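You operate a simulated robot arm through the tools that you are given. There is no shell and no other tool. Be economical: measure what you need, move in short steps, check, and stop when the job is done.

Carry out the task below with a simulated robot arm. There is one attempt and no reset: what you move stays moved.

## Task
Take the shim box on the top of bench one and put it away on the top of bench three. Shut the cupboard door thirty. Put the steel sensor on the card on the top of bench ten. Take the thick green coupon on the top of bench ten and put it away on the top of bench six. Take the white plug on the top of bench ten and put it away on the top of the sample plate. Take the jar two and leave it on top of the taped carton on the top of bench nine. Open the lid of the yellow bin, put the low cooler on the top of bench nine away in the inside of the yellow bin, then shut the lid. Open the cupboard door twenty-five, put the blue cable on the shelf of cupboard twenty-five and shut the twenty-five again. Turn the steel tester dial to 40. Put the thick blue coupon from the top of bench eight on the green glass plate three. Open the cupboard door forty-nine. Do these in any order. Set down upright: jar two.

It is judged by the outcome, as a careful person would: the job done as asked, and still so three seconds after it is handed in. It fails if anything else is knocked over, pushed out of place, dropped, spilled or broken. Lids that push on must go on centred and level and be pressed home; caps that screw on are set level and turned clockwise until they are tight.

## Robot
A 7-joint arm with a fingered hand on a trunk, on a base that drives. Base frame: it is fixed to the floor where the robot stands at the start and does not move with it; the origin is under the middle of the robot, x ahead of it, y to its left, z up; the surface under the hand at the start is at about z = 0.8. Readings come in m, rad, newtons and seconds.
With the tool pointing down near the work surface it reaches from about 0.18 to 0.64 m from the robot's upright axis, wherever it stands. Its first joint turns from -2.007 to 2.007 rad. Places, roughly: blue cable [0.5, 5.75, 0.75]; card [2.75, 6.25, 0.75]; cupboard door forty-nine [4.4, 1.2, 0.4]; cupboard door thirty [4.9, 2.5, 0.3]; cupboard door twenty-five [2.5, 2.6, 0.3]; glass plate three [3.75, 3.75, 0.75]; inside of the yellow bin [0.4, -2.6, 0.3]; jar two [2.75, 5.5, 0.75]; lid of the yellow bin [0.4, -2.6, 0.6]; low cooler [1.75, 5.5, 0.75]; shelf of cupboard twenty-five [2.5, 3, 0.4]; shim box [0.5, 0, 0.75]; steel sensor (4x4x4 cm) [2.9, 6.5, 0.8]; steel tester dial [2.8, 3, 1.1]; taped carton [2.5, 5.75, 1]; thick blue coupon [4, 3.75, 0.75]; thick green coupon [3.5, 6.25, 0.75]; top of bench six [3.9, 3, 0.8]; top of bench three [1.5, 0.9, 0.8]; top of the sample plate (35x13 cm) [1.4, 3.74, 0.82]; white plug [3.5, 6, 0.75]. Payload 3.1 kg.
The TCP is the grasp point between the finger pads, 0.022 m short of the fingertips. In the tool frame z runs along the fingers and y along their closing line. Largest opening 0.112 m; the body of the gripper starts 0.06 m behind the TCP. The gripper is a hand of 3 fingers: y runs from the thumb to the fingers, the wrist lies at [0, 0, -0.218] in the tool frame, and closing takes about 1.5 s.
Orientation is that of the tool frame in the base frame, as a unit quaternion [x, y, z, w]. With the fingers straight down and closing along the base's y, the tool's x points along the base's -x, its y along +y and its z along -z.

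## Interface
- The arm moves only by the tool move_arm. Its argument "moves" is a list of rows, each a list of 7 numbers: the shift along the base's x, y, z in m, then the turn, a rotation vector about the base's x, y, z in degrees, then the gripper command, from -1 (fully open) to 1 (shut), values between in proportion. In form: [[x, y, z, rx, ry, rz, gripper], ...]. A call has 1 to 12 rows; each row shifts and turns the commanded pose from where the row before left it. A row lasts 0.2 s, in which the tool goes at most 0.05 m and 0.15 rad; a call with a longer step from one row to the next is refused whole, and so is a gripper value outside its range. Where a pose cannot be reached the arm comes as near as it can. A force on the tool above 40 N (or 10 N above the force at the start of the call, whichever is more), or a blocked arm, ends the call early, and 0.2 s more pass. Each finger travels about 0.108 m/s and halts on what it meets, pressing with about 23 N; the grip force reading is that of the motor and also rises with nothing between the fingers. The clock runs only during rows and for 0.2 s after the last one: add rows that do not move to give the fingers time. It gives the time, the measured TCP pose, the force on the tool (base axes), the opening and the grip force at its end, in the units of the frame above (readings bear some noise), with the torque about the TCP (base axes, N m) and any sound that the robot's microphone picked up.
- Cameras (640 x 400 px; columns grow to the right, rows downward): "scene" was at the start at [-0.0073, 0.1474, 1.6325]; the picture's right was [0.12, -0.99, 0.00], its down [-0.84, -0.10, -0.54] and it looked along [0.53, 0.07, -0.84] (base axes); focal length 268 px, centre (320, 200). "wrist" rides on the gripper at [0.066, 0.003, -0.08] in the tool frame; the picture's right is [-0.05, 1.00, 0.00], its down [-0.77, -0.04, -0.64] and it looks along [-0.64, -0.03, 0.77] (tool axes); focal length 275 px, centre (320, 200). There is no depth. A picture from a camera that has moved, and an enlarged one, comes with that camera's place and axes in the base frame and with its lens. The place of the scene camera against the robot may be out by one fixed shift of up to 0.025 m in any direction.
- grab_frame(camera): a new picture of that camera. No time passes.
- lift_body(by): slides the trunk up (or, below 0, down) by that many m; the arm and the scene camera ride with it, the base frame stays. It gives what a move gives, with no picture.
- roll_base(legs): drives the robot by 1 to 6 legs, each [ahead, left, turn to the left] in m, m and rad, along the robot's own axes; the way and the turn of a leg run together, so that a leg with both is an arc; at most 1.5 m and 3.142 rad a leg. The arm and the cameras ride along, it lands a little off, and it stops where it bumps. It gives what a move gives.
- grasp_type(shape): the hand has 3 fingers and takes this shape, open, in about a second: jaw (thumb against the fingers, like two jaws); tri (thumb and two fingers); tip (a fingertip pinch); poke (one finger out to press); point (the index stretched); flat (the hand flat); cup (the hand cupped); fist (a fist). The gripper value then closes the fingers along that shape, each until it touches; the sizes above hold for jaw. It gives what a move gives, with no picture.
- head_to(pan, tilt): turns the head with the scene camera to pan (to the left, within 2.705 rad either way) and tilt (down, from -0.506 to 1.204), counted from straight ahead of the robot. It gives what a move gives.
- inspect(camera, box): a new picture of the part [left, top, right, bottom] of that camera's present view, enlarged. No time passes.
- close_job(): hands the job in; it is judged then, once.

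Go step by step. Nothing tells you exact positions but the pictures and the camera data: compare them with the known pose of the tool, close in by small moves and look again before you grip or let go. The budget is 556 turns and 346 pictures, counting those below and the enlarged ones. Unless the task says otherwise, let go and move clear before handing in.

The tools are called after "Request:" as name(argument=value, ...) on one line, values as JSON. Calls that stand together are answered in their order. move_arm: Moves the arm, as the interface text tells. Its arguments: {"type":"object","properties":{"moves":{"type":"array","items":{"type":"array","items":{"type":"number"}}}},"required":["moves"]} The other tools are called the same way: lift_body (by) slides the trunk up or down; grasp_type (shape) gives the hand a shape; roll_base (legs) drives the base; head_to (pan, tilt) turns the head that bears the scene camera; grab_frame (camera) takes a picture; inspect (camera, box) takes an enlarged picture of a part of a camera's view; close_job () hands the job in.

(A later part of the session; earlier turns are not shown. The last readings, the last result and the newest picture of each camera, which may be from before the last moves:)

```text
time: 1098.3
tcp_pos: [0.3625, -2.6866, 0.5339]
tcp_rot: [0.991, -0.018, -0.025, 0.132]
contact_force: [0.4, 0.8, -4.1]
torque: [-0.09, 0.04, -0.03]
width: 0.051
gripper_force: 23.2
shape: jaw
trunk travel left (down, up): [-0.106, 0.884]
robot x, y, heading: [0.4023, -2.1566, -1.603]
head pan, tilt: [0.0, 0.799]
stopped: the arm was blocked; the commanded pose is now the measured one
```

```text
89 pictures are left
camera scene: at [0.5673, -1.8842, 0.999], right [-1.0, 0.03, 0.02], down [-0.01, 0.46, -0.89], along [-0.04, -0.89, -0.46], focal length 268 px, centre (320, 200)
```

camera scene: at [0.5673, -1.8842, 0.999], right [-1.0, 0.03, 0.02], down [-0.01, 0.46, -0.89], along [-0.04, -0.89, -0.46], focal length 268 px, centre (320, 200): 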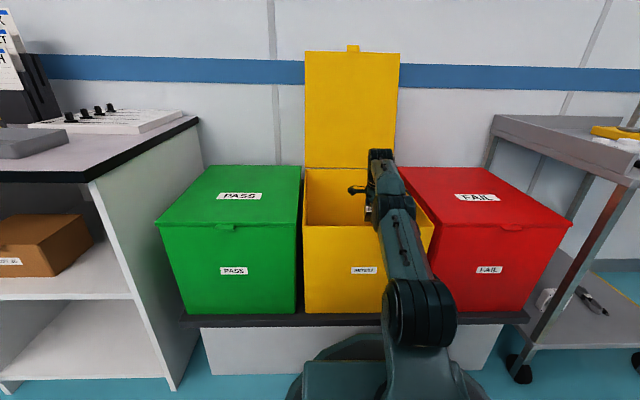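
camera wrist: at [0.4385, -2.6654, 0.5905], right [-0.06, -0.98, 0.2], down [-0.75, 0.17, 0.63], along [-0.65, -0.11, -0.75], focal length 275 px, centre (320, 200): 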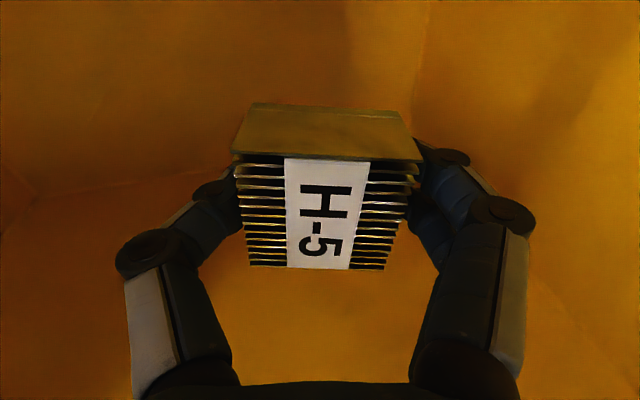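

Request:
move_arm(moves=[[0, 0, 0.02, 0, 0, 0, 0.7], [0, 0, 0.02, 0, 0, 0, 0.7], [0, 0, 0.02, 0, 0, 0, 0.7]])

Request:
grab_frame(camera="scene")

```text
time: 1098.7
tcp_pos: [0.3492, -2.6833, 0.4811]
tcp_rot: [0.996, -0.025, -0.015, 0.09]
contact_force: [0.2, -0.4, -1.8]
torque: [-0.02, -0.01, 0.01]
width: 0.0507
gripper_force: 23.0
shape: jaw
trunk travel left (down, up): [-0.106, 0.884]
robot x, y, heading: [0.3925, -2.1869, -1.623]
head pan, tilt: [0.0, 0.799]
stopped in row 1: the arm was blocked; the commanded pose is now the measured one
```

```text
88 pictures are left
camera scene: at [0.5832, -1.8825, 0.9949], right [-1.0, 0.05, 0.04], down [-0.01, 0.42, -0.91], along [-0.07, -0.9, -0.42], focal length 268 px, centre (320, 200)
```

scene: 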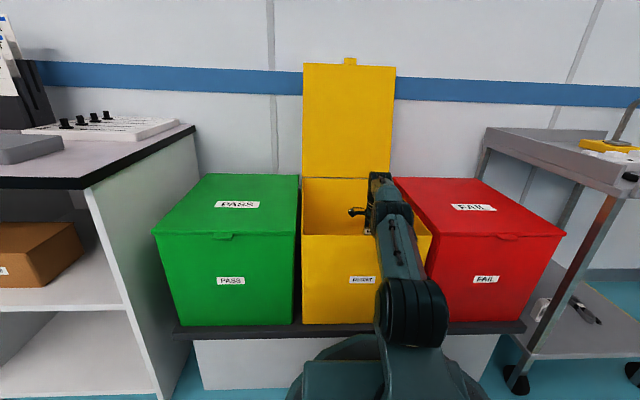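

Request:
roll_base(legs=[[-0.12, 0, 0]])

Request:
grab_frame(camera="scene")

```text
time: 1099.4
tcp_pos: [0.3282, -2.6723, 0.4836]
tcp_rot: [0.99, -0.099, 0.023, 0.096]
contact_force: [0.9, 0.0, -0.4]
torque: [0.02, 0.0, 0.03]
width: 0.05
gripper_force: 23.5
shape: jaw
trunk travel left (down, up): [-0.106, 0.884]
robot x, y, heading: [0.373, -2.205, -1.692]
head pan, tilt: [0.0, 0.799]
stopped in leg 1: the robot was blocked; the commanded pose is now the measured one
```

```text
87 pictures are left
camera scene: at [0.7062, -1.8879, 0.9567], right [-0.98, 0.12, 0.17], down [-0.11, 0.4, -0.91], along [-0.17, -0.91, -0.37], focal length 268 px, centre (320, 200)
```

scene: 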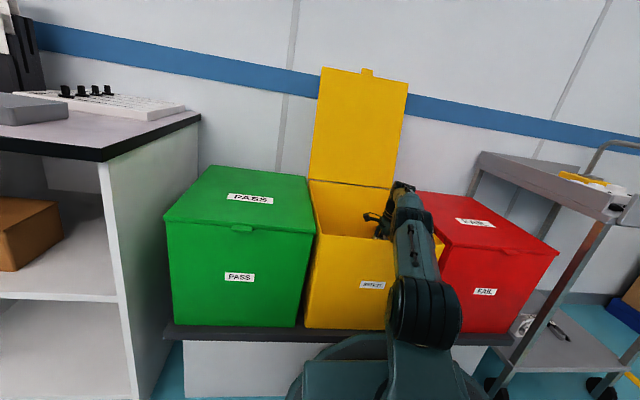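

Request:
lift_body(by=0.02)

```text
time: 1099.7
tcp_pos: [0.3396, -2.6577, 0.5157]
tcp_rot: [0.979, -0.169, 0.071, 0.088]
contact_force: [0.5, -0.3, -0.8]
torque: [0.0, -0.04, -0.02]
width: 0.0501
gripper_force: 22.6
shape: jaw
trunk travel left (down, up): [-0.115, 0.875]
robot x, y, heading: [0.3701, -2.2025, -1.734]
head pan, tilt: [0.0, 0.799]
stopped: the arm was blocked; the commanded pose is now the measured one
```

Request:
lift_body(by=0.05)

Request:
lift_body(by=0.05)

Request:
grab_frame(camera="scene")

```text
time: 1100.1
tcp_pos: [0.3607, -2.6713, 0.4775]
tcp_rot: [0.98, -0.112, 0.127, 0.1]
contact_force: [0.2, -0.2, -2.4]
torque: [0.01, 0.05, 0.02]
width: 0.0497
gripper_force: 22.9
shape: jaw
trunk travel left (down, up): [-0.125, 0.865]
robot x, y, heading: [0.3734, -2.206, -1.717]
head pan, tilt: [0.0, 0.799]
stopped: the arm was blocked; the commanded pose is now the measured one
```

```text
time: 1100.4
tcp_pos: [0.3675, -2.6524, 0.5074]
tcp_rot: [0.964, -0.19, 0.167, 0.078]
contact_force: [-0.5, 0.1, -1.2]
torque: [-0.01, -0.02, 0.02]
width: 0.0501
gripper_force: 22.5
shape: jaw
trunk travel left (down, up): [-0.134, 0.856]
robot x, y, heading: [0.3684, -2.2012, -1.75]
head pan, tilt: [0.0, 0.799]
stopped: the arm was blocked; the commanded pose is now the measured one
```

```text
86 pictures are left
camera scene: at [0.7873, -1.9032, 0.9603], right [-0.96, 0.17, 0.24], down [-0.15, 0.41, -0.9], along [-0.25, -0.9, -0.37], focal length 268 px, centre (320, 200)
```

scene: 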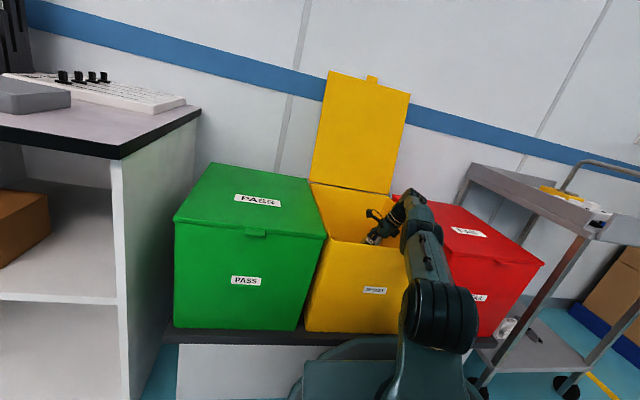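

Request:
move_arm(moves=[[0, 0, 0.05, 0, 0, 0, 0.7]])

Request:
move_arm(moves=[[0, 0, 0.05, 0, 0, 0, 0.7]])

Request:
grab_frame(camera="scene")

```text
time: 1100.7
tcp_pos: [0.3877, -2.5943, 0.4713]
tcp_rot: [0.953, -0.22, 0.206, -0.038]
contact_force: [1.7, 3.5, -8.9]
torque: [-0.11, -0.11, -0.04]
width: 0.0496
gripper_force: 23.1
shape: jaw
trunk travel left (down, up): [-0.134, 0.856]
robot x, y, heading: [0.3774, -2.208, -1.694]
head pan, tilt: [0.0, 0.799]
stopped in row 1: the arm was blocked; the commanded pose is now the measured one
```

```text
time: 1101.0
tcp_pos: [0.3793, -2.5673, 0.4653]
tcp_rot: [0.945, -0.271, 0.141, -0.119]
contact_force: [-0.6, -0.4, -2.1]
torque: [0.02, -0.01, 0.04]
width: 0.0492
gripper_force: 22.9
shape: jaw
trunk travel left (down, up): [-0.134, 0.856]
robot x, y, heading: [0.3827, -2.2085, -1.687]
head pan, tilt: [0.0, 0.799]
stopped in row 1: the arm was blocked; the commanded pose is now the measured one
```

```text
85 pictures are left
camera scene: at [0.7273, -1.858, 0.971], right [-0.98, 0.11, 0.18], down [-0.13, 0.38, -0.92], along [-0.17, -0.92, -0.35], focal length 268 px, centre (320, 200)
```

scene: 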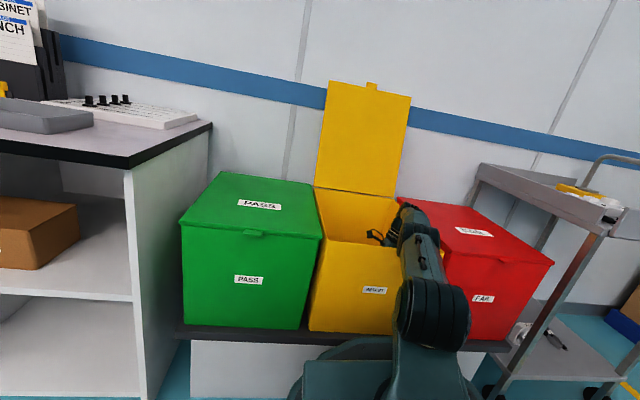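

Request:
head_to(pan=0.0, tilt=1.2)

Request:
grab_frame(camera="scene")

```text
time: 1101.9
tcp_pos: [0.3773, -2.5676, 0.464]
tcp_rot: [0.945, -0.273, 0.137, -0.12]
contact_force: [0.2, 0.5, -0.6]
torque: [0.02, 0.01, 0.02]
width: 0.0492
gripper_force: 23.0
shape: jaw
trunk travel left (down, up): [-0.134, 0.856]
robot x, y, heading: [0.3765, -2.2052, -1.701]
head pan, tilt: [0.0, 1.201]
```

```text
84 pictures are left
camera scene: at [0.7299, -1.8512, 0.9341], right [-0.97, 0.12, 0.19], down [-0.05, 0.71, -0.71], along [-0.22, -0.7, -0.68], focal length 268 px, centre (320, 200)
```

scene: 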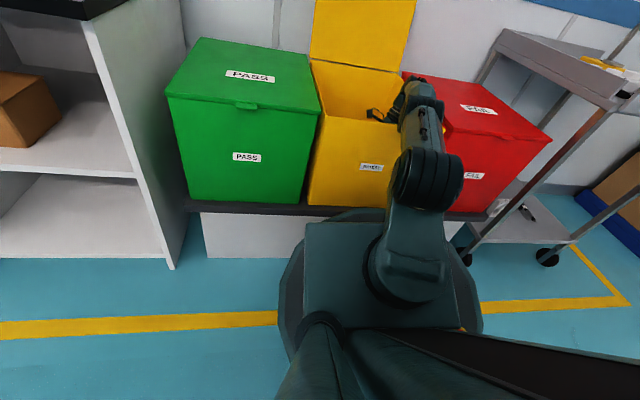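

Request:
lift_body(by=0.03)

Request:
lift_body(by=0.03)

Request:
lift_body(by=0.03)

Request:
grab_frame(camera="scene")

```text
time: 1102.2
tcp_pos: [0.3986, -2.5337, 0.4685]
tcp_rot: [0.92, -0.3, 0.179, -0.181]
contact_force: [0.6, -0.6, -1.5]
torque: [-0.02, -0.03, -0.02]
width: 0.0493
gripper_force: 23.1
shape: jaw
trunk travel left (down, up): [-0.142, 0.848]
robot x, y, heading: [0.3837, -2.2066, -1.68]
head pan, tilt: [0.0, 1.201]
stopped: the arm was blocked; the commanded pose is now the measured one
```

```text
time: 1102.6
tcp_pos: [0.382, -2.5255, 0.4362]
tcp_rot: [0.943, -0.259, 0.125, -0.165]
contact_force: [-0.1, 0.4, -1.6]
torque: [-0.04, -0.01, 0.01]
width: 0.0491
gripper_force: 23.4
shape: jaw
trunk travel left (down, up): [-0.146, 0.844]
robot x, y, heading: [0.3823, -2.2116, -1.673]
head pan, tilt: [0.0, 1.201]
stopped: the arm was blocked; the commanded pose is now the measured one
```

```text
time: 1102.9
tcp_pos: [0.391, -2.5123, 0.4584]
tcp_rot: [0.926, -0.29, 0.142, -0.194]
contact_force: [-0.4, 0.2, -1.3]
torque: [-0.05, -0.03, 0.0]
width: 0.0491
gripper_force: 23.3
shape: jaw
trunk travel left (down, up): [-0.152, 0.838]
robot x, y, heading: [0.3787, -2.209, -1.698]
head pan, tilt: [0.0, 1.201]
stopped: the arm was blocked; the commanded pose is now the measured one
```

```text
83 pictures are left
camera scene: at [0.7605, -1.8281, 0.9373], right [-0.97, 0.13, 0.22], down [-0.07, 0.69, -0.72], along [-0.24, -0.71, -0.66], focal length 268 px, centre (320, 200)
```

scene: 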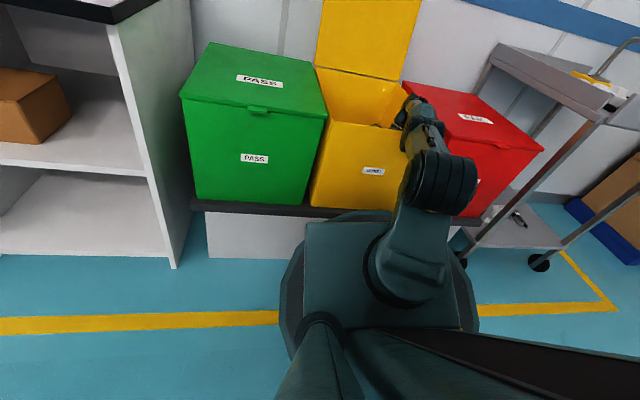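

Request:
move_arm(moves=[[0, -0.03, -0.03, 0, 0, 0, 0.7]])

Request:
grab_frame(camera="wrist")

```text
time: 1103.2
tcp_pos: [0.3648, -2.5509, 0.4585]
tcp_rot: [0.97, -0.189, 0.086, -0.125]
contact_force: [-0.8, 1.8, 3.5]
torque: [-0.26, -0.08, -0.08]
width: 0.0489
gripper_force: 23.0
shape: jaw
out of reach, approached as far as the arm can: row 1
trunk travel left (down, up): [-0.152, 0.838]
robot x, y, heading: [0.3811, -2.2069, -1.678]
head pan, tilt: [0.0, 1.201]
stopped in row 1: the arm was blocked; the commanded pose is now the measured one
```

```text
82 pictures are left
camera wrist: at [0.4074, -2.5959, 0.5446], right [-0.39, -0.88, -0.28], down [-0.83, 0.2, 0.52], along [-0.41, 0.43, -0.8], focal length 275 px, centre (320, 200)
```

wrist: 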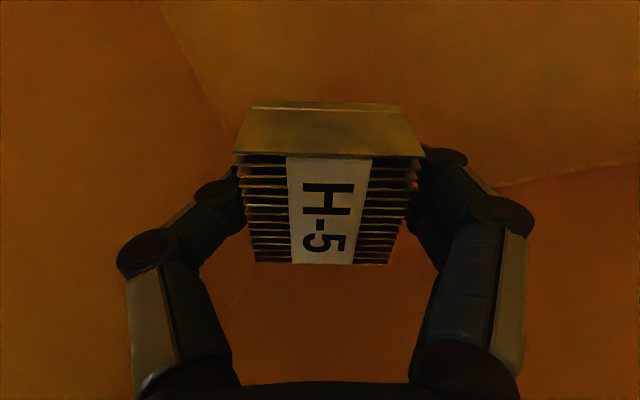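

Request:
move_arm(moves=[[0, -0.02, -0.04, 0, 0, 0, 0.7]])

Request:
move_arm(moves=[[0, -0.02, -0.04, 0, 0, 0, 0.7]])

Request:
move_arm(moves=[[0, -0.02, -0.04, 0, 0, 0, 0.7]])

Request:
grab_frame(camera="scene")

```text
time: 1103.6
tcp_pos: [0.3673, -2.5544, 0.4543]
tcp_rot: [0.975, -0.174, 0.112, -0.081]
contact_force: [0.4, 0.4, -1.5]
torque: [-0.01, -0.01, 0.0]
width: 0.0489
gripper_force: 22.9
shape: jaw
out of reach, approached as far as the arm can: row 1
trunk travel left (down, up): [-0.152, 0.838]
robot x, y, heading: [0.3882, -2.1953, -1.668]
head pan, tilt: [0.0, 1.201]
stopped in row 1: the arm was blocked; the commanded pose is now the measured one
```

```text
time: 1103.9
tcp_pos: [0.3662, -2.5276, 0.4281]
tcp_rot: [0.969, -0.178, 0.105, -0.134]
contact_force: [-0.5, -0.1, -2.0]
torque: [0.0, 0.02, 0.03]
width: 0.0492
gripper_force: 23.3
shape: jaw
out of reach, approached as far as the arm can: row 1
trunk travel left (down, up): [-0.152, 0.838]
robot x, y, heading: [0.3786, -2.1894, -1.702]
head pan, tilt: [0.0, 1.201]
stopped in row 1: the arm was blocked; the commanded pose is now the measured one
```

```text
time: 1104.2
tcp_pos: [0.3915, -2.5231, 0.4543]
tcp_rot: [0.964, -0.166, 0.149, -0.143]
contact_force: [0.6, 0.0, -2.3]
torque: [0.01, -0.02, -0.01]
width: 0.0491
gripper_force: 22.8
shape: jaw
out of reach, approached as far as the arm can: row 1
trunk travel left (down, up): [-0.152, 0.838]
robot x, y, heading: [0.3961, -2.2023, -1.631]
head pan, tilt: [0.0, 1.201]
stopped in row 1: the arm was blocked; the commanded pose is now the measured one
```

```text
81 pictures are left
camera scene: at [0.7253, -1.8049, 0.9455], right [-0.98, 0.06, 0.19], down [-0.1, 0.69, -0.71], along [-0.17, -0.72, -0.67], focal length 268 px, centre (320, 200)
```

scene: 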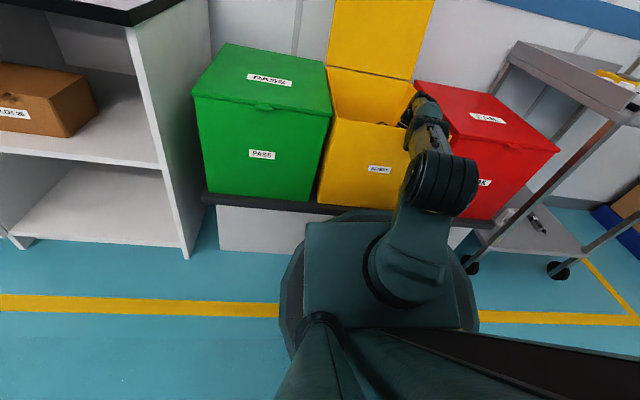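

Request:
lift_body(by=0.02)

Request:
lift_body(by=0.02)

Request:
lift_body(by=0.02)

Request:
lift_body(by=0.02)

Request:
lift_body(by=0.02)

Request:
grab_frame(camera="scene")

```text
time: 1104.6
tcp_pos: [0.3737, -2.5513, 0.4649]
tcp_rot: [0.989, -0.098, 0.067, -0.092]
contact_force: [0.0, -0.4, -1.1]
torque: [-0.02, -0.03, -0.01]
width: 0.0488
gripper_force: 23.1
shape: jaw
trunk travel left (down, up): [-0.158, 0.832]
robot x, y, heading: [0.3926, -2.2098, -1.634]
head pan, tilt: [0.0, 1.201]
stopped: the arm was blocked; the commanded pose is now the measured one
```

```text
time: 1104.9
tcp_pos: [0.3881, -2.5183, 0.4508]
tcp_rot: [0.972, -0.123, 0.131, -0.151]
contact_force: [0.3, 0.2, -0.5]
torque: [0.0, -0.01, -0.01]
width: 0.049
gripper_force: 23.4
shape: jaw
trunk travel left (down, up): [-0.158, 0.832]
robot x, y, heading: [0.3914, -2.211, -1.633]
head pan, tilt: [0.0, 1.201]
stopped: the arm was blocked; the commanded pose is now the measured one
```

```text
time: 1105.2
tcp_pos: [0.3671, -2.549, 0.4696]
tcp_rot: [0.993, -0.053, 0.05, -0.094]
contact_force: [-0.9, -0.5, -1.6]
torque: [-0.02, 0.0, -0.02]
width: 0.049
gripper_force: 23.0
shape: jaw
trunk travel left (down, up): [-0.161, 0.829]
robot x, y, heading: [0.3895, -2.2115, -1.634]
head pan, tilt: [0.0, 1.201]
stopped: the arm was blocked; the commanded pose is now the measured one
```

```text
time: 1105.5
tcp_pos: [0.3784, -2.5147, 0.4501]
tcp_rot: [0.977, -0.08, 0.122, -0.155]
contact_force: [-0.3, -1.1, -0.8]
torque: [0.02, -0.01, 0.04]
width: 0.0486
gripper_force: 23.5
shape: jaw
trunk travel left (down, up): [-0.163, 0.827]
robot x, y, heading: [0.3906, -2.2097, -1.628]
head pan, tilt: [0.0, 1.201]
stopped: the arm was blocked; the commanded pose is now the measured one
```

```text
time: 1105.9
tcp_pos: [0.3604, -2.543, 0.4732]
tcp_rot: [0.994, -0.004, 0.037, -0.099]
contact_force: [0.0, 0.5, -1.5]
torque: [-0.03, -0.02, 0.0]
width: 0.0489
gripper_force: 23.4
shape: jaw
trunk travel left (down, up): [-0.165, 0.825]
robot x, y, heading: [0.3893, -2.2142, -1.635]
head pan, tilt: [0.0, 1.201]
stopped: the arm was blocked; the commanded pose is now the measured one
```

```text
80 pictures are left
camera scene: at [0.723, -1.8079, 0.957], right [-0.98, 0.06, 0.19], down [-0.09, 0.69, -0.71], along [-0.18, -0.72, -0.67], focal length 268 px, centre (320, 200)
```

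scene: 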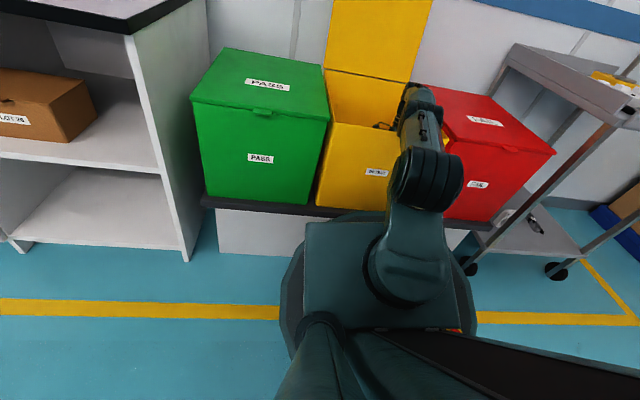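

Request:
move_arm(moves=[[0, -0.03, 0.04, 0, 0, 0, 0.7]])

Request:
move_arm(moves=[[0, -0.03, 0.04, 0, 0, 0, 0.7]])

Request:
move_arm(moves=[[0, -0.03, 0.04, 0, 0, 0, 0.7]])

Request:
move_arm(moves=[[0, -0.03, 0.04, 0, 0, 0, 0.7]])

```text
time: 1106.2
tcp_pos: [0.4105, -2.4978, 0.4483]
tcp_rot: [0.965, -0.097, 0.166, -0.176]
contact_force: [-0.6, 0.4, -0.6]
torque: [0.0, 0.03, 0.0]
width: 0.0488
gripper_force: 22.8
shape: jaw
out of reach, approached as far as the arm can: row 1
trunk travel left (down, up): [-0.165, 0.825]
robot x, y, heading: [0.3883, -2.2068, -1.648]
head pan, tilt: [0.0, 1.201]
stopped in row 1: the arm was blocked; the commanded pose is now the measured one
```

```text
time: 1106.5
tcp_pos: [0.3952, -2.489, 0.4228]
tcp_rot: [0.974, -0.043, 0.138, -0.176]
contact_force: [0.3, 0.3, -1.1]
torque: [-0.01, -0.01, -0.01]
width: 0.0489
gripper_force: 23.0
shape: jaw
trunk travel left (down, up): [-0.165, 0.825]
robot x, y, heading: [0.3827, -2.2027, -1.669]
head pan, tilt: [0.0, 1.201]
stopped in row 1: the arm was blocked; the commanded pose is now the measured one
```

```text
time: 1106.9
tcp_pos: [0.4158, -2.4718, 0.4365]
tcp_rot: [0.96, -0.021, 0.185, -0.209]
contact_force: [0.3, 0.6, -1.0]
torque: [-0.03, -0.01, -0.02]
width: 0.0489
gripper_force: 23.5
shape: jaw
trunk travel left (down, up): [-0.165, 0.825]
robot x, y, heading: [0.3965, -2.2088, -1.622]
head pan, tilt: [0.0, 1.201]
stopped in row 1: the arm was blocked; the commanded pose is now the measured one
```

```text
time: 1107.2
tcp_pos: [0.3928, -2.4545, 0.4638]
tcp_rot: [0.957, 0.052, 0.148, -0.244]
contact_force: [-33.1, -184.0, 40.6]
torque: [7.83, -0.7, 3.2]
width: 0.0404
gripper_force: 23.1
shape: jaw
trunk travel left (down, up): [-0.165, 0.825]
robot x, y, heading: [0.3846, -2.2015, -1.646]
head pan, tilt: [0.0, 1.201]
stopped in row 1: the arm was blocked; the commanded pose is now the measured one
```

Request:
move_arm(moves=[[0, -0.05, 0.0, 0, 0, 0, 0.7]])

Request:
grab_frame(camera="scene")

Request:
grab_frame(camera="wrist")

```text
time: 1107.5
tcp_pos: [0.3708, -2.4907, 0.4692]
tcp_rot: [0.969, 0.102, 0.135, -0.181]
contact_force: [0.4, 0.1, -1.3]
torque: [-0.05, 0.02, 0.01]
width: 0.0486
gripper_force: 23.2
shape: jaw
out of reach, approached as far as the arm can: row 1
trunk travel left (down, up): [-0.165, 0.825]
robot x, y, heading: [0.3938, -2.2068, -1.609]
head pan, tilt: [0.0, 1.201]
stopped in row 1: the arm was blocked; the commanded pose is now the measured one
```

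```text
79 pictures are left
camera scene: at [0.7164, -1.7965, 0.952], right [-0.98, 0.04, 0.19], down [-0.11, 0.69, -0.72], along [-0.16, -0.73, -0.67], focal length 268 px, centre (320, 200)
```

scene: 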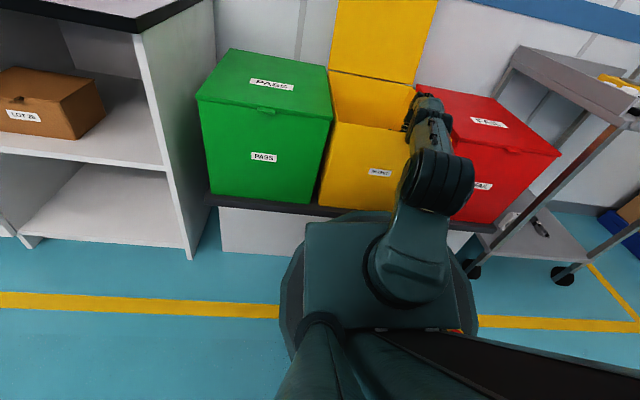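

```text
78 pictures are left
camera wrist: at [0.4164, -2.5147, 0.5605], right [0.2, -0.92, -0.34], down [-0.88, -0.32, 0.35], along [-0.43, 0.22, -0.87], focal length 275 px, centre (320, 200)
```

wrist: 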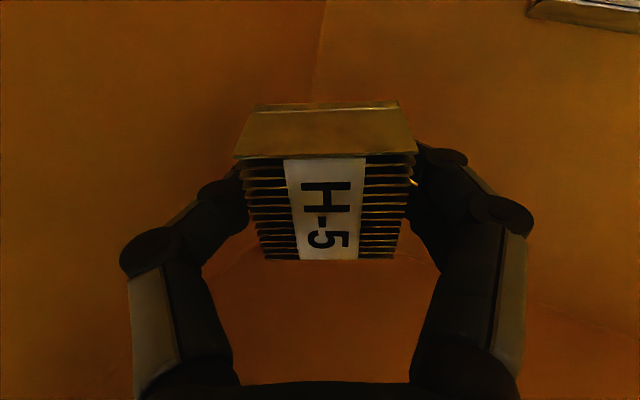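

Request:
inspect(camera="scene", box=[290, 60, 500, 320])

```text
1.54 times, centred on (395, 190) of scene
camera zoom: at [0.7164, -1.7965, 0.952], right [-0.98, 0.04, 0.19], down [-0.11, 0.69, -0.72], along [-0.16, -0.73, -0.67], focal length 413 px, centre (205, 215)
```

zoom: 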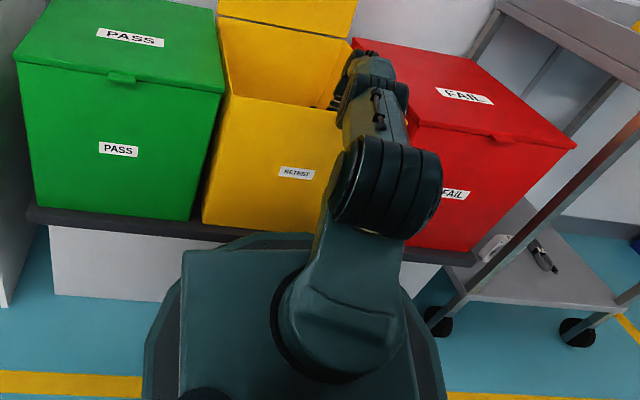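

The base's front edge seems to have ridden up onto the bin tray, so the robot is tilted but static. I'll first free the cooler inside the bin by opening the hand without moving the arm, then raise the trunk in small steps.

Request:
grasp_type(shape="jaw")

Request:
grab_frame(camera="wrist")

Request:
lift_body(by=0.01)

Request:
lift_body(by=0.01)

Request:
lift_body(by=0.01)

Request:
lift_body(by=0.01)

```text
time: 1108.4
tcp_pos: [0.3738, -2.49, 0.4714]
tcp_rot: [0.969, 0.1, 0.137, -0.182]
contact_force: [-1.6, -9.6, 0.8]
torque: [0.05, -0.01, 0.15]
width: 0.1108
gripper_force: 0.0
shape: jaw
trunk travel left (down, up): [-0.165, 0.825]
robot x, y, heading: [0.3961, -2.21, -1.614]
head pan, tilt: [0.0, 1.201]
```

```text
76 pictures are left
camera wrist: at [0.417, -2.5139, 0.5633], right [0.2, -0.92, -0.34], down [-0.88, -0.32, 0.35], along [-0.43, 0.23, -0.87], focal length 275 px, centre (320, 200)
```

wrist: 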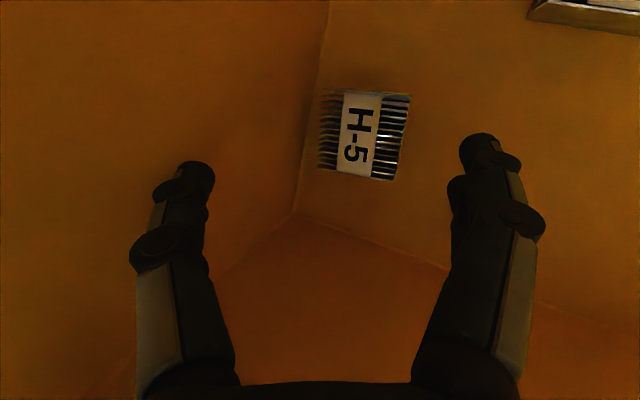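

```text
time: 1108.8
tcp_pos: [0.3764, -2.4619, 0.4627]
tcp_rot: [0.954, 0.098, 0.176, -0.222]
contact_force: [-11.1, -50.2, 14.8]
torque: [0.69, 0.1, 0.66]
width: 0.108
gripper_force: 0.0
shape: jaw
trunk travel left (down, up): [-0.167, 0.823]
robot x, y, heading: [0.395, -2.2099, -1.61]
head pan, tilt: [0.0, 1.201]
stopped: the arm was blocked; the commanded pose is now the measured one
```

```text
time: 1109.1
tcp_pos: [0.3763, -2.5008, 0.49]
tcp_rot: [0.97, 0.048, 0.2, -0.132]
contact_force: [0.2, -1.0, 0.0]
torque: [0.0, -0.02, 0.03]
width: 0.1119
gripper_force: 0.0
shape: jaw
trunk travel left (down, up): [-0.171, 0.819]
robot x, y, heading: [0.3983, -2.2064, -1.609]
head pan, tilt: [0.0, 1.201]
stopped: the arm was blocked; the commanded pose is now the measured one
```

```text
time: 1109.4
tcp_pos: [0.3987, -2.4729, 0.4674]
tcp_rot: [0.952, 0.049, 0.221, -0.205]
contact_force: [7.5, -19.7, 1.2]
torque: [0.03, -0.04, -0.38]
width: 0.1094
gripper_force: 0.0
shape: jaw
trunk travel left (down, up): [-0.173, 0.817]
robot x, y, heading: [0.3944, -2.2067, -1.615]
head pan, tilt: [0.0, 1.201]
stopped: the arm was blocked; the commanded pose is now the measured one
```

```text
time: 1109.8
tcp_pos: [0.3969, -2.5098, 0.4992]
tcp_rot: [0.959, 0.04, 0.259, -0.106]
contact_force: [0.3, 0.1, 0.5]
torque: [0.02, 0.07, 0.04]
width: 0.1124
gripper_force: 0.0
shape: jaw
trunk travel left (down, up): [-0.175, 0.815]
robot x, y, heading: [0.3944, -2.2054, -1.616]
head pan, tilt: [0.0, 1.201]
stopped: the arm was blocked; the commanded pose is now the measured one
```

The cooler now lies flat in the bin. Make a fist so the hand is compact and try working it upward out of the bin.

Request:
grasp_type(shape="fist")

Request:
move_arm(moves=[[0, -0.04, 0.03, 0, 0, 0, 1]])

Request:
move_arm(moves=[[0, -0.04, 0.03, 0, 0, 0, 1]])

Request:
move_arm(moves=[[0, -0.04, 0.03, 0, 0, 0, 1]])

Request:
grab_frame(camera="scene")

```text
time: 1110.7
tcp_pos: [0.3957, -2.5105, 0.4984]
tcp_rot: [0.96, 0.04, 0.257, -0.107]
contact_force: [0.7, 0.0, 0.4]
torque: [0.0, 0.02, 0.0]
width: 0.0003
gripper_force: 0.1
shape: fist
trunk travel left (down, up): [-0.175, 0.815]
robot x, y, heading: [0.3946, -2.2123, -1.618]
head pan, tilt: [0.0, 1.201]
```

```text
time: 1111.0
tcp_pos: [0.4184, -2.5028, 0.4965]
tcp_rot: [0.946, -0.037, 0.29, -0.141]
contact_force: [-0.2, -0.4, 0.3]
torque: [0.0, 0.01, 0.02]
width: 0.0
gripper_force: 0.1
shape: fist
out of reach, approached as far as the arm can: row 1
trunk travel left (down, up): [-0.175, 0.815]
robot x, y, heading: [0.3959, -2.2058, -1.622]
head pan, tilt: [0.0, 1.201]
stopped in row 1: the arm was blocked; the commanded pose is now the measured one
```

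```text
time: 1111.3
tcp_pos: [0.4462, -2.459, 0.4732]
tcp_rot: [0.912, -0.052, 0.333, -0.233]
contact_force: [-0.4, 0.1, -0.2]
torque: [-0.01, -0.02, -0.01]
width: 0.0
gripper_force: 0.1
shape: fist
out of reach, approached as far as the arm can: row 1
trunk travel left (down, up): [-0.175, 0.815]
robot x, y, heading: [0.3938, -2.2062, -1.628]
head pan, tilt: [0.0, 1.201]
stopped in row 1: the arm was blocked; the commanded pose is now the measured one
```

```text
time: 1111.7
tcp_pos: [0.4637, -2.4972, 0.4951]
tcp_rot: [0.906, -0.045, 0.383, -0.177]
contact_force: [-1.4, 0.4, 0.3]
torque: [-0.01, 0.0, 0.0]
width: 0.0
gripper_force: 0.1
shape: fist
out of reach, approached as far as the arm can: row 1
trunk travel left (down, up): [-0.175, 0.815]
robot x, y, heading: [0.3961, -2.2099, -1.626]
head pan, tilt: [0.0, 1.201]
stopped in row 1: the arm was blocked; the commanded pose is now the measured one
```

```text
75 pictures are left
camera scene: at [0.7467, -1.8067, 0.9564], right [-0.98, 0.06, 0.21], down [-0.11, 0.7, -0.71], along [-0.19, -0.72, -0.67], focal length 268 px, centre (320, 200)
```

scene: 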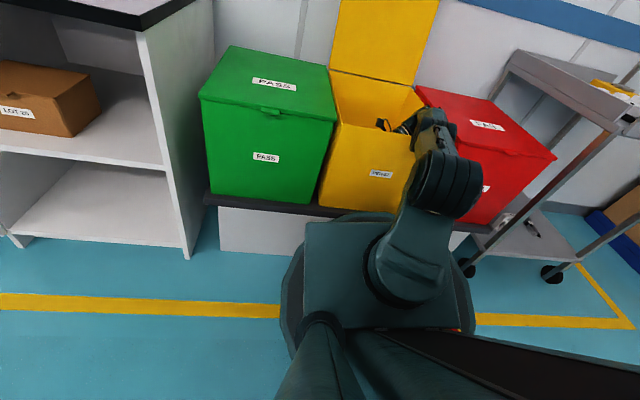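

Request:
lift_body(by=0.05)

Request:
lift_body(by=0.1)

Request:
lift_body(by=0.2)

Request:
lift_body(by=0.4)

Request:
lift_body(by=0.4)

Request:
lift_body(by=0.4)

```text
time: 1112.0
tcp_pos: [0.4675, -2.466, 0.5019]
tcp_rot: [0.896, -0.065, 0.356, -0.259]
contact_force: [0.9, -0.3, -0.5]
torque: [0.01, 0.01, 0.0]
width: 0.0001
gripper_force: 0.0
shape: fist
trunk travel left (down, up): [-0.176, 0.814]
robot x, y, heading: [0.3915, -2.2085, -1.614]
head pan, tilt: [0.0, 1.201]
stopped: the arm was blocked; the commanded pose is now the measured one
```

```text
time: 1112.3
tcp_pos: [0.44, -2.4986, 0.5136]
tcp_rot: [0.921, -0.024, 0.353, -0.164]
contact_force: [1.1, 0.5, -0.6]
torque: [-0.01, -0.02, 0.0]
width: 0.0
gripper_force: 0.0
shape: fist
trunk travel left (down, up): [-0.182, 0.808]
robot x, y, heading: [0.3921, -2.2098, -1.615]
head pan, tilt: [0.0, 1.201]
stopped: the arm was blocked; the commanded pose is now the measured one
```

```text
time: 1112.7
tcp_pos: [0.4495, -2.4613, 0.4923]
tcp_rot: [0.909, -0.052, 0.318, -0.262]
contact_force: [-0.1, -0.6, 0.3]
torque: [0.02, 0.0, 0.0]
width: 0.0002
gripper_force: 0.0
shape: fist
trunk travel left (down, up): [-0.181, 0.809]
robot x, y, heading: [0.3894, -2.211, -1.621]
head pan, tilt: [0.0, 1.201]
stopped: the arm was blocked; the commanded pose is now the measured one
```

```text
time: 1113.0
tcp_pos: [0.4267, -2.4909, 0.5082]
tcp_rot: [0.931, 0.001, 0.32, -0.173]
contact_force: [-0.1, -1.1, 0.5]
torque: [-0.01, 0.06, -0.01]
width: 0.0002
gripper_force: 0.1
shape: fist
trunk travel left (down, up): [-0.182, 0.808]
robot x, y, heading: [0.3889, -2.2106, -1.615]
head pan, tilt: [0.0, 1.201]
stopped: the arm was blocked; the commanded pose is now the measured one
```

```text
time: 1113.3
tcp_pos: [0.4345, -2.4544, 0.4852]
tcp_rot: [0.92, -0.01, 0.288, -0.265]
contact_force: [0.4, 0.0, -0.2]
torque: [-0.01, 0.04, 0.0]
width: 0.0
gripper_force: 0.0
shape: fist
trunk travel left (down, up): [-0.182, 0.808]
robot x, y, heading: [0.3903, -2.2072, -1.617]
head pan, tilt: [0.0, 1.201]
stopped: the arm was blocked; the commanded pose is now the measured one
```

```text
time: 1113.6
tcp_pos: [0.4139, -2.484, 0.5027]
tcp_rot: [0.938, 0.048, 0.296, -0.173]
contact_force: [-0.5, -0.3, -0.6]
torque: [0.03, -0.01, 0.0]
width: 0.0002
gripper_force: 0.0
shape: fist
trunk travel left (down, up): [-0.183, 0.807]
robot x, y, heading: [0.3901, -2.2095, -1.616]
head pan, tilt: [0.0, 1.201]
stopped: the arm was blocked; the commanded pose is now the measured one
```

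Request:
roll_base(legs=[[-0.06, 0, 0]])

Request:
grab_frame(camera="scene")

```text
time: 1114.4
tcp_pos: [0.4024, -2.4786, 0.4977]
tcp_rot: [0.94, 0.105, 0.274, -0.173]
contact_force: [-0.7, 0.3, -0.7]
torque: [-0.06, -0.07, 0.02]
width: 0.0001
gripper_force: 0.1
shape: fist
trunk travel left (down, up): [-0.183, 0.807]
robot x, y, heading: [0.3906, -2.2117, -1.624]
head pan, tilt: [0.0, 1.201]
stopped in leg 1: the robot was blocked; the commanded pose is now the measured one
```

```text
74 pictures are left
camera scene: at [0.7192, -1.8005, 0.974], right [-0.98, 0.05, 0.19], down [-0.1, 0.7, -0.71], along [-0.16, -0.72, -0.68], focal length 268 px, centre (320, 200)
```

scene: 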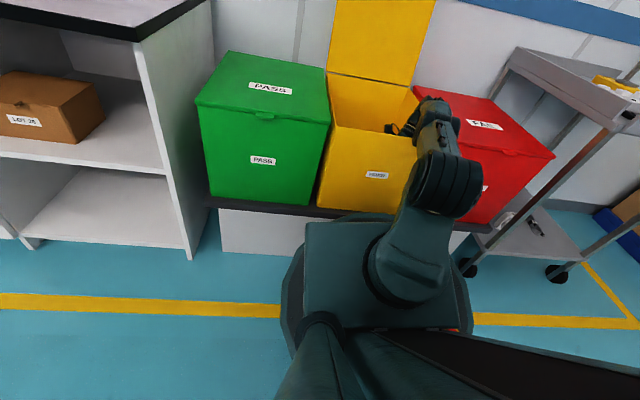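

Request:
move_arm(moves=[[0, -0.05, 0.0, 0, 0, 0, 1]])

Request:
roll_base(legs=[[-0.2, 0, 0]])

Request:
lift_body(by=-0.03)

Request:
roll_base(legs=[[-0.2, 0, 0]])

Request:
grab_frame(camera="scene")

```text
time: 1114.7
tcp_pos: [0.3992, -2.4426, 0.4756]
tcp_rot: [0.923, 0.144, 0.238, -0.266]
contact_force: [-4.6, -22.4, -0.5]
torque: [0.58, -0.11, 0.48]
width: 0.0001
gripper_force: 0.0
shape: fist
out of reach, approached as far as the arm can: row 1
trunk travel left (down, up): [-0.183, 0.807]
robot x, y, heading: [0.3935, -2.2125, -1.619]
head pan, tilt: [0.0, 1.201]
stopped in row 1: the arm was blocked; the commanded pose is now the measured one
```

```text
time: 1115.4
tcp_pos: [0.3745, -2.4378, 0.4718]
tcp_rot: [0.904, 0.255, 0.213, -0.27]
contact_force: [-5.3, -34.3, 0.4]
torque: [0.75, -0.11, 0.61]
width: 0.0002
gripper_force: 0.0
shape: fist
trunk travel left (down, up): [-0.183, 0.807]
robot x, y, heading: [0.3915, -2.2093, -1.62]
head pan, tilt: [0.0, 1.201]
stopped in leg 1: the robot was blocked; the commanded pose is now the measured one
```

```text
time: 1115.8
tcp_pos: [0.3547, -2.4658, 0.4884]
tcp_rot: [0.92, 0.283, 0.194, -0.191]
contact_force: [-0.3, 0.2, -0.3]
torque: [0.0, -0.04, 0.01]
width: 0.0
gripper_force: 0.1
shape: fist
trunk travel left (down, up): [-0.181, 0.809]
robot x, y, heading: [0.3911, -2.2127, -1.616]
head pan, tilt: [0.0, 1.201]
stopped: the arm was blocked; the commanded pose is now the measured one
```

```text
time: 1116.5
tcp_pos: [0.3386, -2.4652, 0.4903]
tcp_rot: [0.899, 0.348, 0.17, -0.202]
contact_force: [-0.1, -0.2, 0.2]
torque: [-0.03, -0.02, -0.07]
width: 0.0
gripper_force: 0.1
shape: fist
trunk travel left (down, up): [-0.181, 0.809]
robot x, y, heading: [0.389, -2.21, -1.62]
head pan, tilt: [0.0, 1.201]
stopped in leg 1: the robot was blocked; the commanded pose is now the measured one
```

```text
73 pictures are left
camera scene: at [0.7225, -1.8081, 0.9729], right [-0.98, 0.05, 0.19], down [-0.1, 0.7, -0.71], along [-0.17, -0.71, -0.68], focal length 268 px, centre (320, 200)
```

scene: 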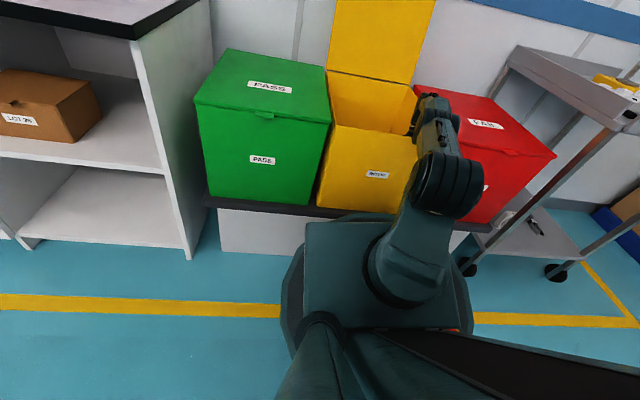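

Request:
roll_base(legs=[[0, 0.1, 0]])

Request:
roll_base(legs=[[0, 0, 0.3]])

Request:
roll_base(legs=[[-0.3, 0, -0.3]])

Request:
grab_frame(camera="scene")

```text
time: 1117.2
tcp_pos: [0.3264, -2.4637, 0.4915]
tcp_rot: [0.881, 0.394, 0.151, -0.215]
contact_force: [0.5, 0.1, -0.3]
torque: [-0.02, -0.02, 0.05]
width: 0.0
gripper_force: 0.0
shape: fist
trunk travel left (down, up): [-0.181, 0.809]
robot x, y, heading: [0.3942, -2.2069, -1.619]
head pan, tilt: [0.0, 1.201]
stopped in leg 1: the robot was blocked; the commanded pose is now the measured one
```

```text
time: 1118.0
tcp_pos: [0.3153, -2.4638, 0.4925]
tcp_rot: [0.867, 0.423, 0.132, -0.228]
contact_force: [1.8, -0.2, -0.3]
torque: [0.02, 0.09, 0.09]
width: 0.0
gripper_force: 0.1
shape: fist
trunk travel left (down, up): [-0.181, 0.809]
robot x, y, heading: [0.3858, -2.2115, -1.625]
head pan, tilt: [0.0, 1.201]
stopped in leg 1: the robot was blocked; the commanded pose is now the measured one
```

```text
time: 1118.7
tcp_pos: [0.3094, -2.4634, 0.4953]
tcp_rot: [0.857, 0.438, 0.117, -0.245]
contact_force: [46.9, -4.9, 2.5]
torque: [0.2, 2.46, 1.22]
width: 0.0
gripper_force: 0.0
shape: fist
trunk travel left (down, up): [-0.181, 0.809]
robot x, y, heading: [0.3912, -2.2089, -1.627]
head pan, tilt: [0.0, 1.201]
stopped in leg 1: the robot was blocked; the commanded pose is now the measured one
```

```text
72 pictures are left
camera scene: at [0.7251, -1.8153, 0.974], right [-0.98, 0.05, 0.19], down [-0.1, 0.71, -0.7], along [-0.17, -0.71, -0.69], focal length 268 px, centre (320, 200)
```

scene: 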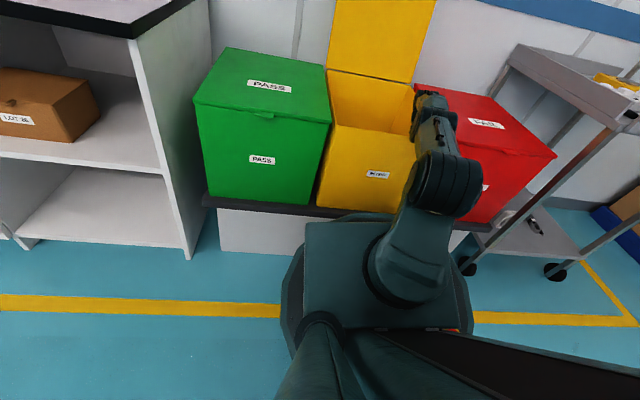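

Request:
move_arm(moves=[[0.01, -0.04, 0.02, -8.3, 0, 0, 1]])

Request:
move_arm(moves=[[0.01, -0.035, 0.03, -8.3, 0, 0, 1]])

Request:
move_arm(moves=[[0.01, -0.035, 0.03, -8.3, 0, 0, 1]])

Request:
move_arm(moves=[[0.01, -0.03, 0.035, -8.3, 0, 0, 1]])

Request:
grab_frame(camera="scene")

```text
time: 1119.0
tcp_pos: [0.3606, -2.4306, 0.4443]
tcp_rot: [0.877, 0.342, 0.227, -0.249]
contact_force: [-3.6, -108.8, 3.5]
torque: [2.43, 0.09, 1.79]
width: 0.0001
gripper_force: 0.1
shape: fist
trunk travel left (down, up): [-0.181, 0.809]
robot x, y, heading: [0.3884, -2.2083, -1.638]
head pan, tilt: [0.0, 1.201]
stopped in row 1: the arm was blocked; the commanded pose is now the measured one
```

```text
time: 1119.3
tcp_pos: [0.3863, -2.4453, 0.4455]
tcp_rot: [0.899, 0.289, 0.256, -0.208]
contact_force: [0.4, -0.6, -0.6]
torque: [0.04, 0.0, 0.03]
width: 0.0002
gripper_force: 0.1
shape: fist
trunk travel left (down, up): [-0.181, 0.809]
robot x, y, heading: [0.393, -2.2078, -1.605]
head pan, tilt: [0.0, 1.201]
stopped in row 1: the arm was blocked; the commanded pose is now the measured one
```

```text
time: 1119.7
tcp_pos: [0.4118, -2.4458, 0.4716]
tcp_rot: [0.897, 0.247, 0.315, -0.188]
contact_force: [-0.2, -0.4, 0.1]
torque: [0.0, -0.01, -0.04]
width: 0.0
gripper_force: 0.1
shape: fist
trunk travel left (down, up): [-0.181, 0.809]
robot x, y, heading: [0.3938, -2.2082, -1.599]
head pan, tilt: [0.0, 1.201]
stopped in row 1: the arm was blocked; the commanded pose is now the measured one
```

```text
time: 1120.0
tcp_pos: [0.4384, -2.4483, 0.4883]
tcp_rot: [0.885, 0.193, 0.377, -0.191]
contact_force: [0.1, -0.3, -0.1]
torque: [0.0, -0.01, 0.0]
width: 0.0
gripper_force: 0.1
shape: fist
trunk travel left (down, up): [-0.181, 0.809]
robot x, y, heading: [0.3921, -2.2094, -1.607]
head pan, tilt: [0.0, 1.201]
stopped in row 1: the arm was blocked; the commanded pose is now the measured one
```

```text
71 pictures are left
camera scene: at [0.7477, -1.8049, 0.9657], right [-0.97, 0.04, 0.22], down [-0.13, 0.7, -0.7], along [-0.18, -0.71, -0.68], focal length 268 px, centre (320, 200)
```

scene: 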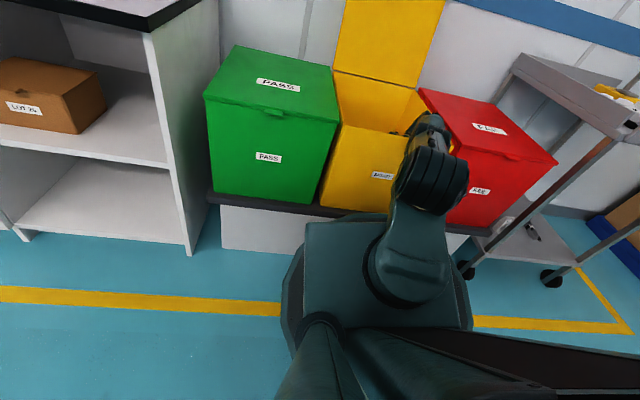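

Request:
move_arm(moves=[[-0.02, -0.025, 0.037, -8.3, 0, 0, 1]])

Request:
move_arm(moves=[[-0.02, -0.025, 0.037, -8.3, 0, 0, 1]])

Request:
move_arm(moves=[[-0.02, -0.025, 0.037, -8.3, 0, 0, 1]])

Request:
move_arm(moves=[[-0.02, -0.025, 0.037, -8.3, 0, 0, 1]])

Request:
move_arm(moves=[[-0.02, -0.025, 0.037, -8.3, 0, 0, 1]])

Request:
move_arm(moves=[[-0.02, -0.025, 0.037, -8.3, 0, 0, 1]])

Request:
grab_frame(camera="scene")

```text
time: 1120.3
tcp_pos: [0.455, -2.4519, 0.501]
tcp_rot: [0.875, 0.155, 0.418, -0.19]
contact_force: [0.0, 0.0, -0.3]
torque: [0.02, 0.03, -0.03]
width: 0.0
gripper_force: 0.2
shape: fist
trunk travel left (down, up): [-0.181, 0.809]
robot x, y, heading: [0.3904, -2.2093, -1.617]
head pan, tilt: [0.0, 1.201]
stopped in row 1: the arm was blocked; the commanded pose is now the measured one
```

```text
time: 1120.7
tcp_pos: [0.4696, -2.4604, 0.5107]
tcp_rot: [0.867, 0.121, 0.449, -0.181]
contact_force: [0.4, -0.3, 0.6]
torque: [0.03, -0.01, 0.03]
width: 0.0
gripper_force: 0.0
shape: fist
trunk travel left (down, up): [-0.181, 0.809]
robot x, y, heading: [0.3887, -2.2053, -1.629]
head pan, tilt: [0.0, 1.201]
stopped in row 1: the arm was blocked; the commanded pose is now the measured one
```

```text
time: 1121.0
tcp_pos: [0.4867, -2.478, 0.525]
tcp_rot: [0.85, 0.078, 0.498, -0.151]
contact_force: [0.1, -0.4, -0.2]
torque: [0.05, -0.01, -0.04]
width: 0.0
gripper_force: 0.0
shape: fist
trunk travel left (down, up): [-0.181, 0.809]
robot x, y, heading: [0.3885, -2.2026, -1.63]
head pan, tilt: [0.0, 1.201]
stopped in row 1: the arm was blocked; the commanded pose is now the measured one
```

```text
time: 1121.3
tcp_pos: [0.4998, -2.4854, 0.5442]
tcp_rot: [0.832, 0.055, 0.533, -0.143]
contact_force: [0.9, 0.6, 0.2]
torque: [0.01, -0.02, 0.03]
width: 0.0003
gripper_force: 0.0
shape: fist
trunk travel left (down, up): [-0.181, 0.809]
robot x, y, heading: [0.3896, -2.2033, -1.629]
head pan, tilt: [0.0, 1.201]
stopped in row 1: the arm was blocked; the commanded pose is now the measured one
```

```text
time: 1121.7
tcp_pos: [0.5122, -2.5072, 0.5594]
tcp_rot: [0.814, -0.003, 0.57, -0.112]
contact_force: [0.5, -1.2, 0.7]
torque: [0.04, 0.01, 0.0]
width: 0.0
gripper_force: 0.2
shape: fist
trunk travel left (down, up): [-0.181, 0.809]
robot x, y, heading: [0.3906, -2.204, -1.66]
head pan, tilt: [0.0, 1.201]
stopped in row 1: the arm was blocked; the commanded pose is now the measured one
```

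```text
time: 1122.0
tcp_pos: [0.5199, -2.5221, 0.5734]
tcp_rot: [0.782, -0.043, 0.614, -0.095]
contact_force: [0.7, -0.3, -0.3]
torque: [0.01, -0.01, -0.01]
width: 0.0
gripper_force: 0.1
shape: fist
out of reach, approached as far as the arm can: row 1
trunk travel left (down, up): [-0.181, 0.809]
robot x, y, heading: [0.3833, -2.2007, -1.684]
head pan, tilt: [0.0, 1.201]
stopped in row 1: the arm was blocked; the commanded pose is now the measured one
```

```text
70 pictures are left
camera scene: at [0.872, -1.8633, 0.9395], right [-0.94, 0.11, 0.34], down [-0.15, 0.74, -0.66], along [-0.32, -0.67, -0.67], focal length 268 px, centre (320, 200)
```

scene: 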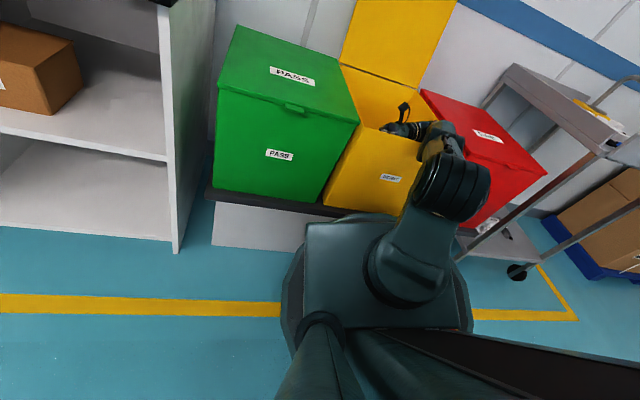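

The hand is nearly horizontal and rising. Continue upward, without further sideways lean.

Request:
move_arm(moves=[[-0.03, -0.01, 0.038, 0, 0, 0, 1]])

Request:
move_arm(moves=[[-0.03, -0.01, 0.038, 0, 0, 0, 1]])

Request:
move_arm(moves=[[-0.03, -0.01, 0.038, 0, 0, 0, 1]])

Request:
grab_frame(camera="scene")

```text
time: 1122.3
tcp_pos: [0.5258, -2.5357, 0.593]
tcp_rot: [0.738, -0.082, 0.663, -0.097]
contact_force: [-0.5, -0.2, -0.2]
torque: [0.02, -0.01, 0.02]
width: 0.0002
gripper_force: 0.1
shape: fist
out of reach, approached as far as the arm can: row 1
trunk travel left (down, up): [-0.181, 0.809]
robot x, y, heading: [0.3865, -2.2009, -1.686]
head pan, tilt: [0.0, 1.201]
stopped in row 1: the arm was blocked; the commanded pose is now the measured one
```

```text
time: 1122.6
tcp_pos: [0.528, -2.5554, 0.6306]
tcp_rot: [0.671, -0.105, 0.731, -0.071]
contact_force: [0.3, -0.1, -0.8]
torque: [0.01, 0.0, -0.04]
width: 0.0
gripper_force: 0.1
shape: fist
out of reach, approached as far as the arm can: row 1
trunk travel left (down, up): [-0.181, 0.809]
robot x, y, heading: [0.389, -2.1999, -1.67]
head pan, tilt: [0.0, 1.201]
stopped in row 1: the arm was blocked; the commanded pose is now the measured one
```

```text
time: 1123.0
tcp_pos: [0.5356, -2.5441, 0.6238]
tcp_rot: [0.691, -0.086, 0.712, -0.089]
contact_force: [0.1, 0.0, -0.2]
torque: [0.01, -0.04, -0.02]
width: 0.0
gripper_force: 0.0
shape: fist
out of reach, approached as far as the arm can: row 1
trunk travel left (down, up): [-0.181, 0.809]
robot x, y, heading: [0.3818, -2.1994, -1.688]
head pan, tilt: [0.0, 1.201]
stopped in row 1: the arm was blocked; the commanded pose is now the measured one
```

```text
69 pictures are left
camera scene: at [0.8327, -1.8392, 0.9482], right [-0.95, 0.11, 0.29], down [-0.13, 0.72, -0.68], along [-0.29, -0.68, -0.67], focal length 268 px, centre (320, 200)
```

scene: 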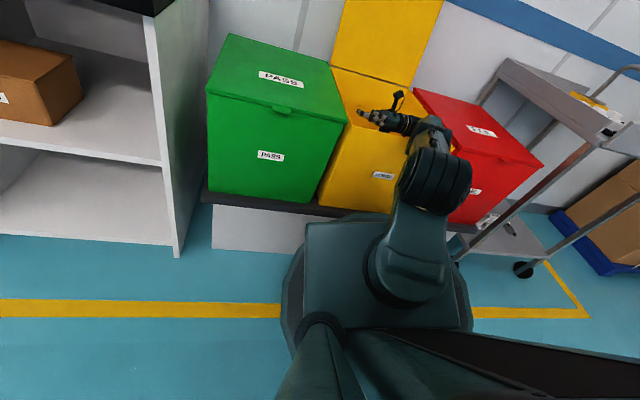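

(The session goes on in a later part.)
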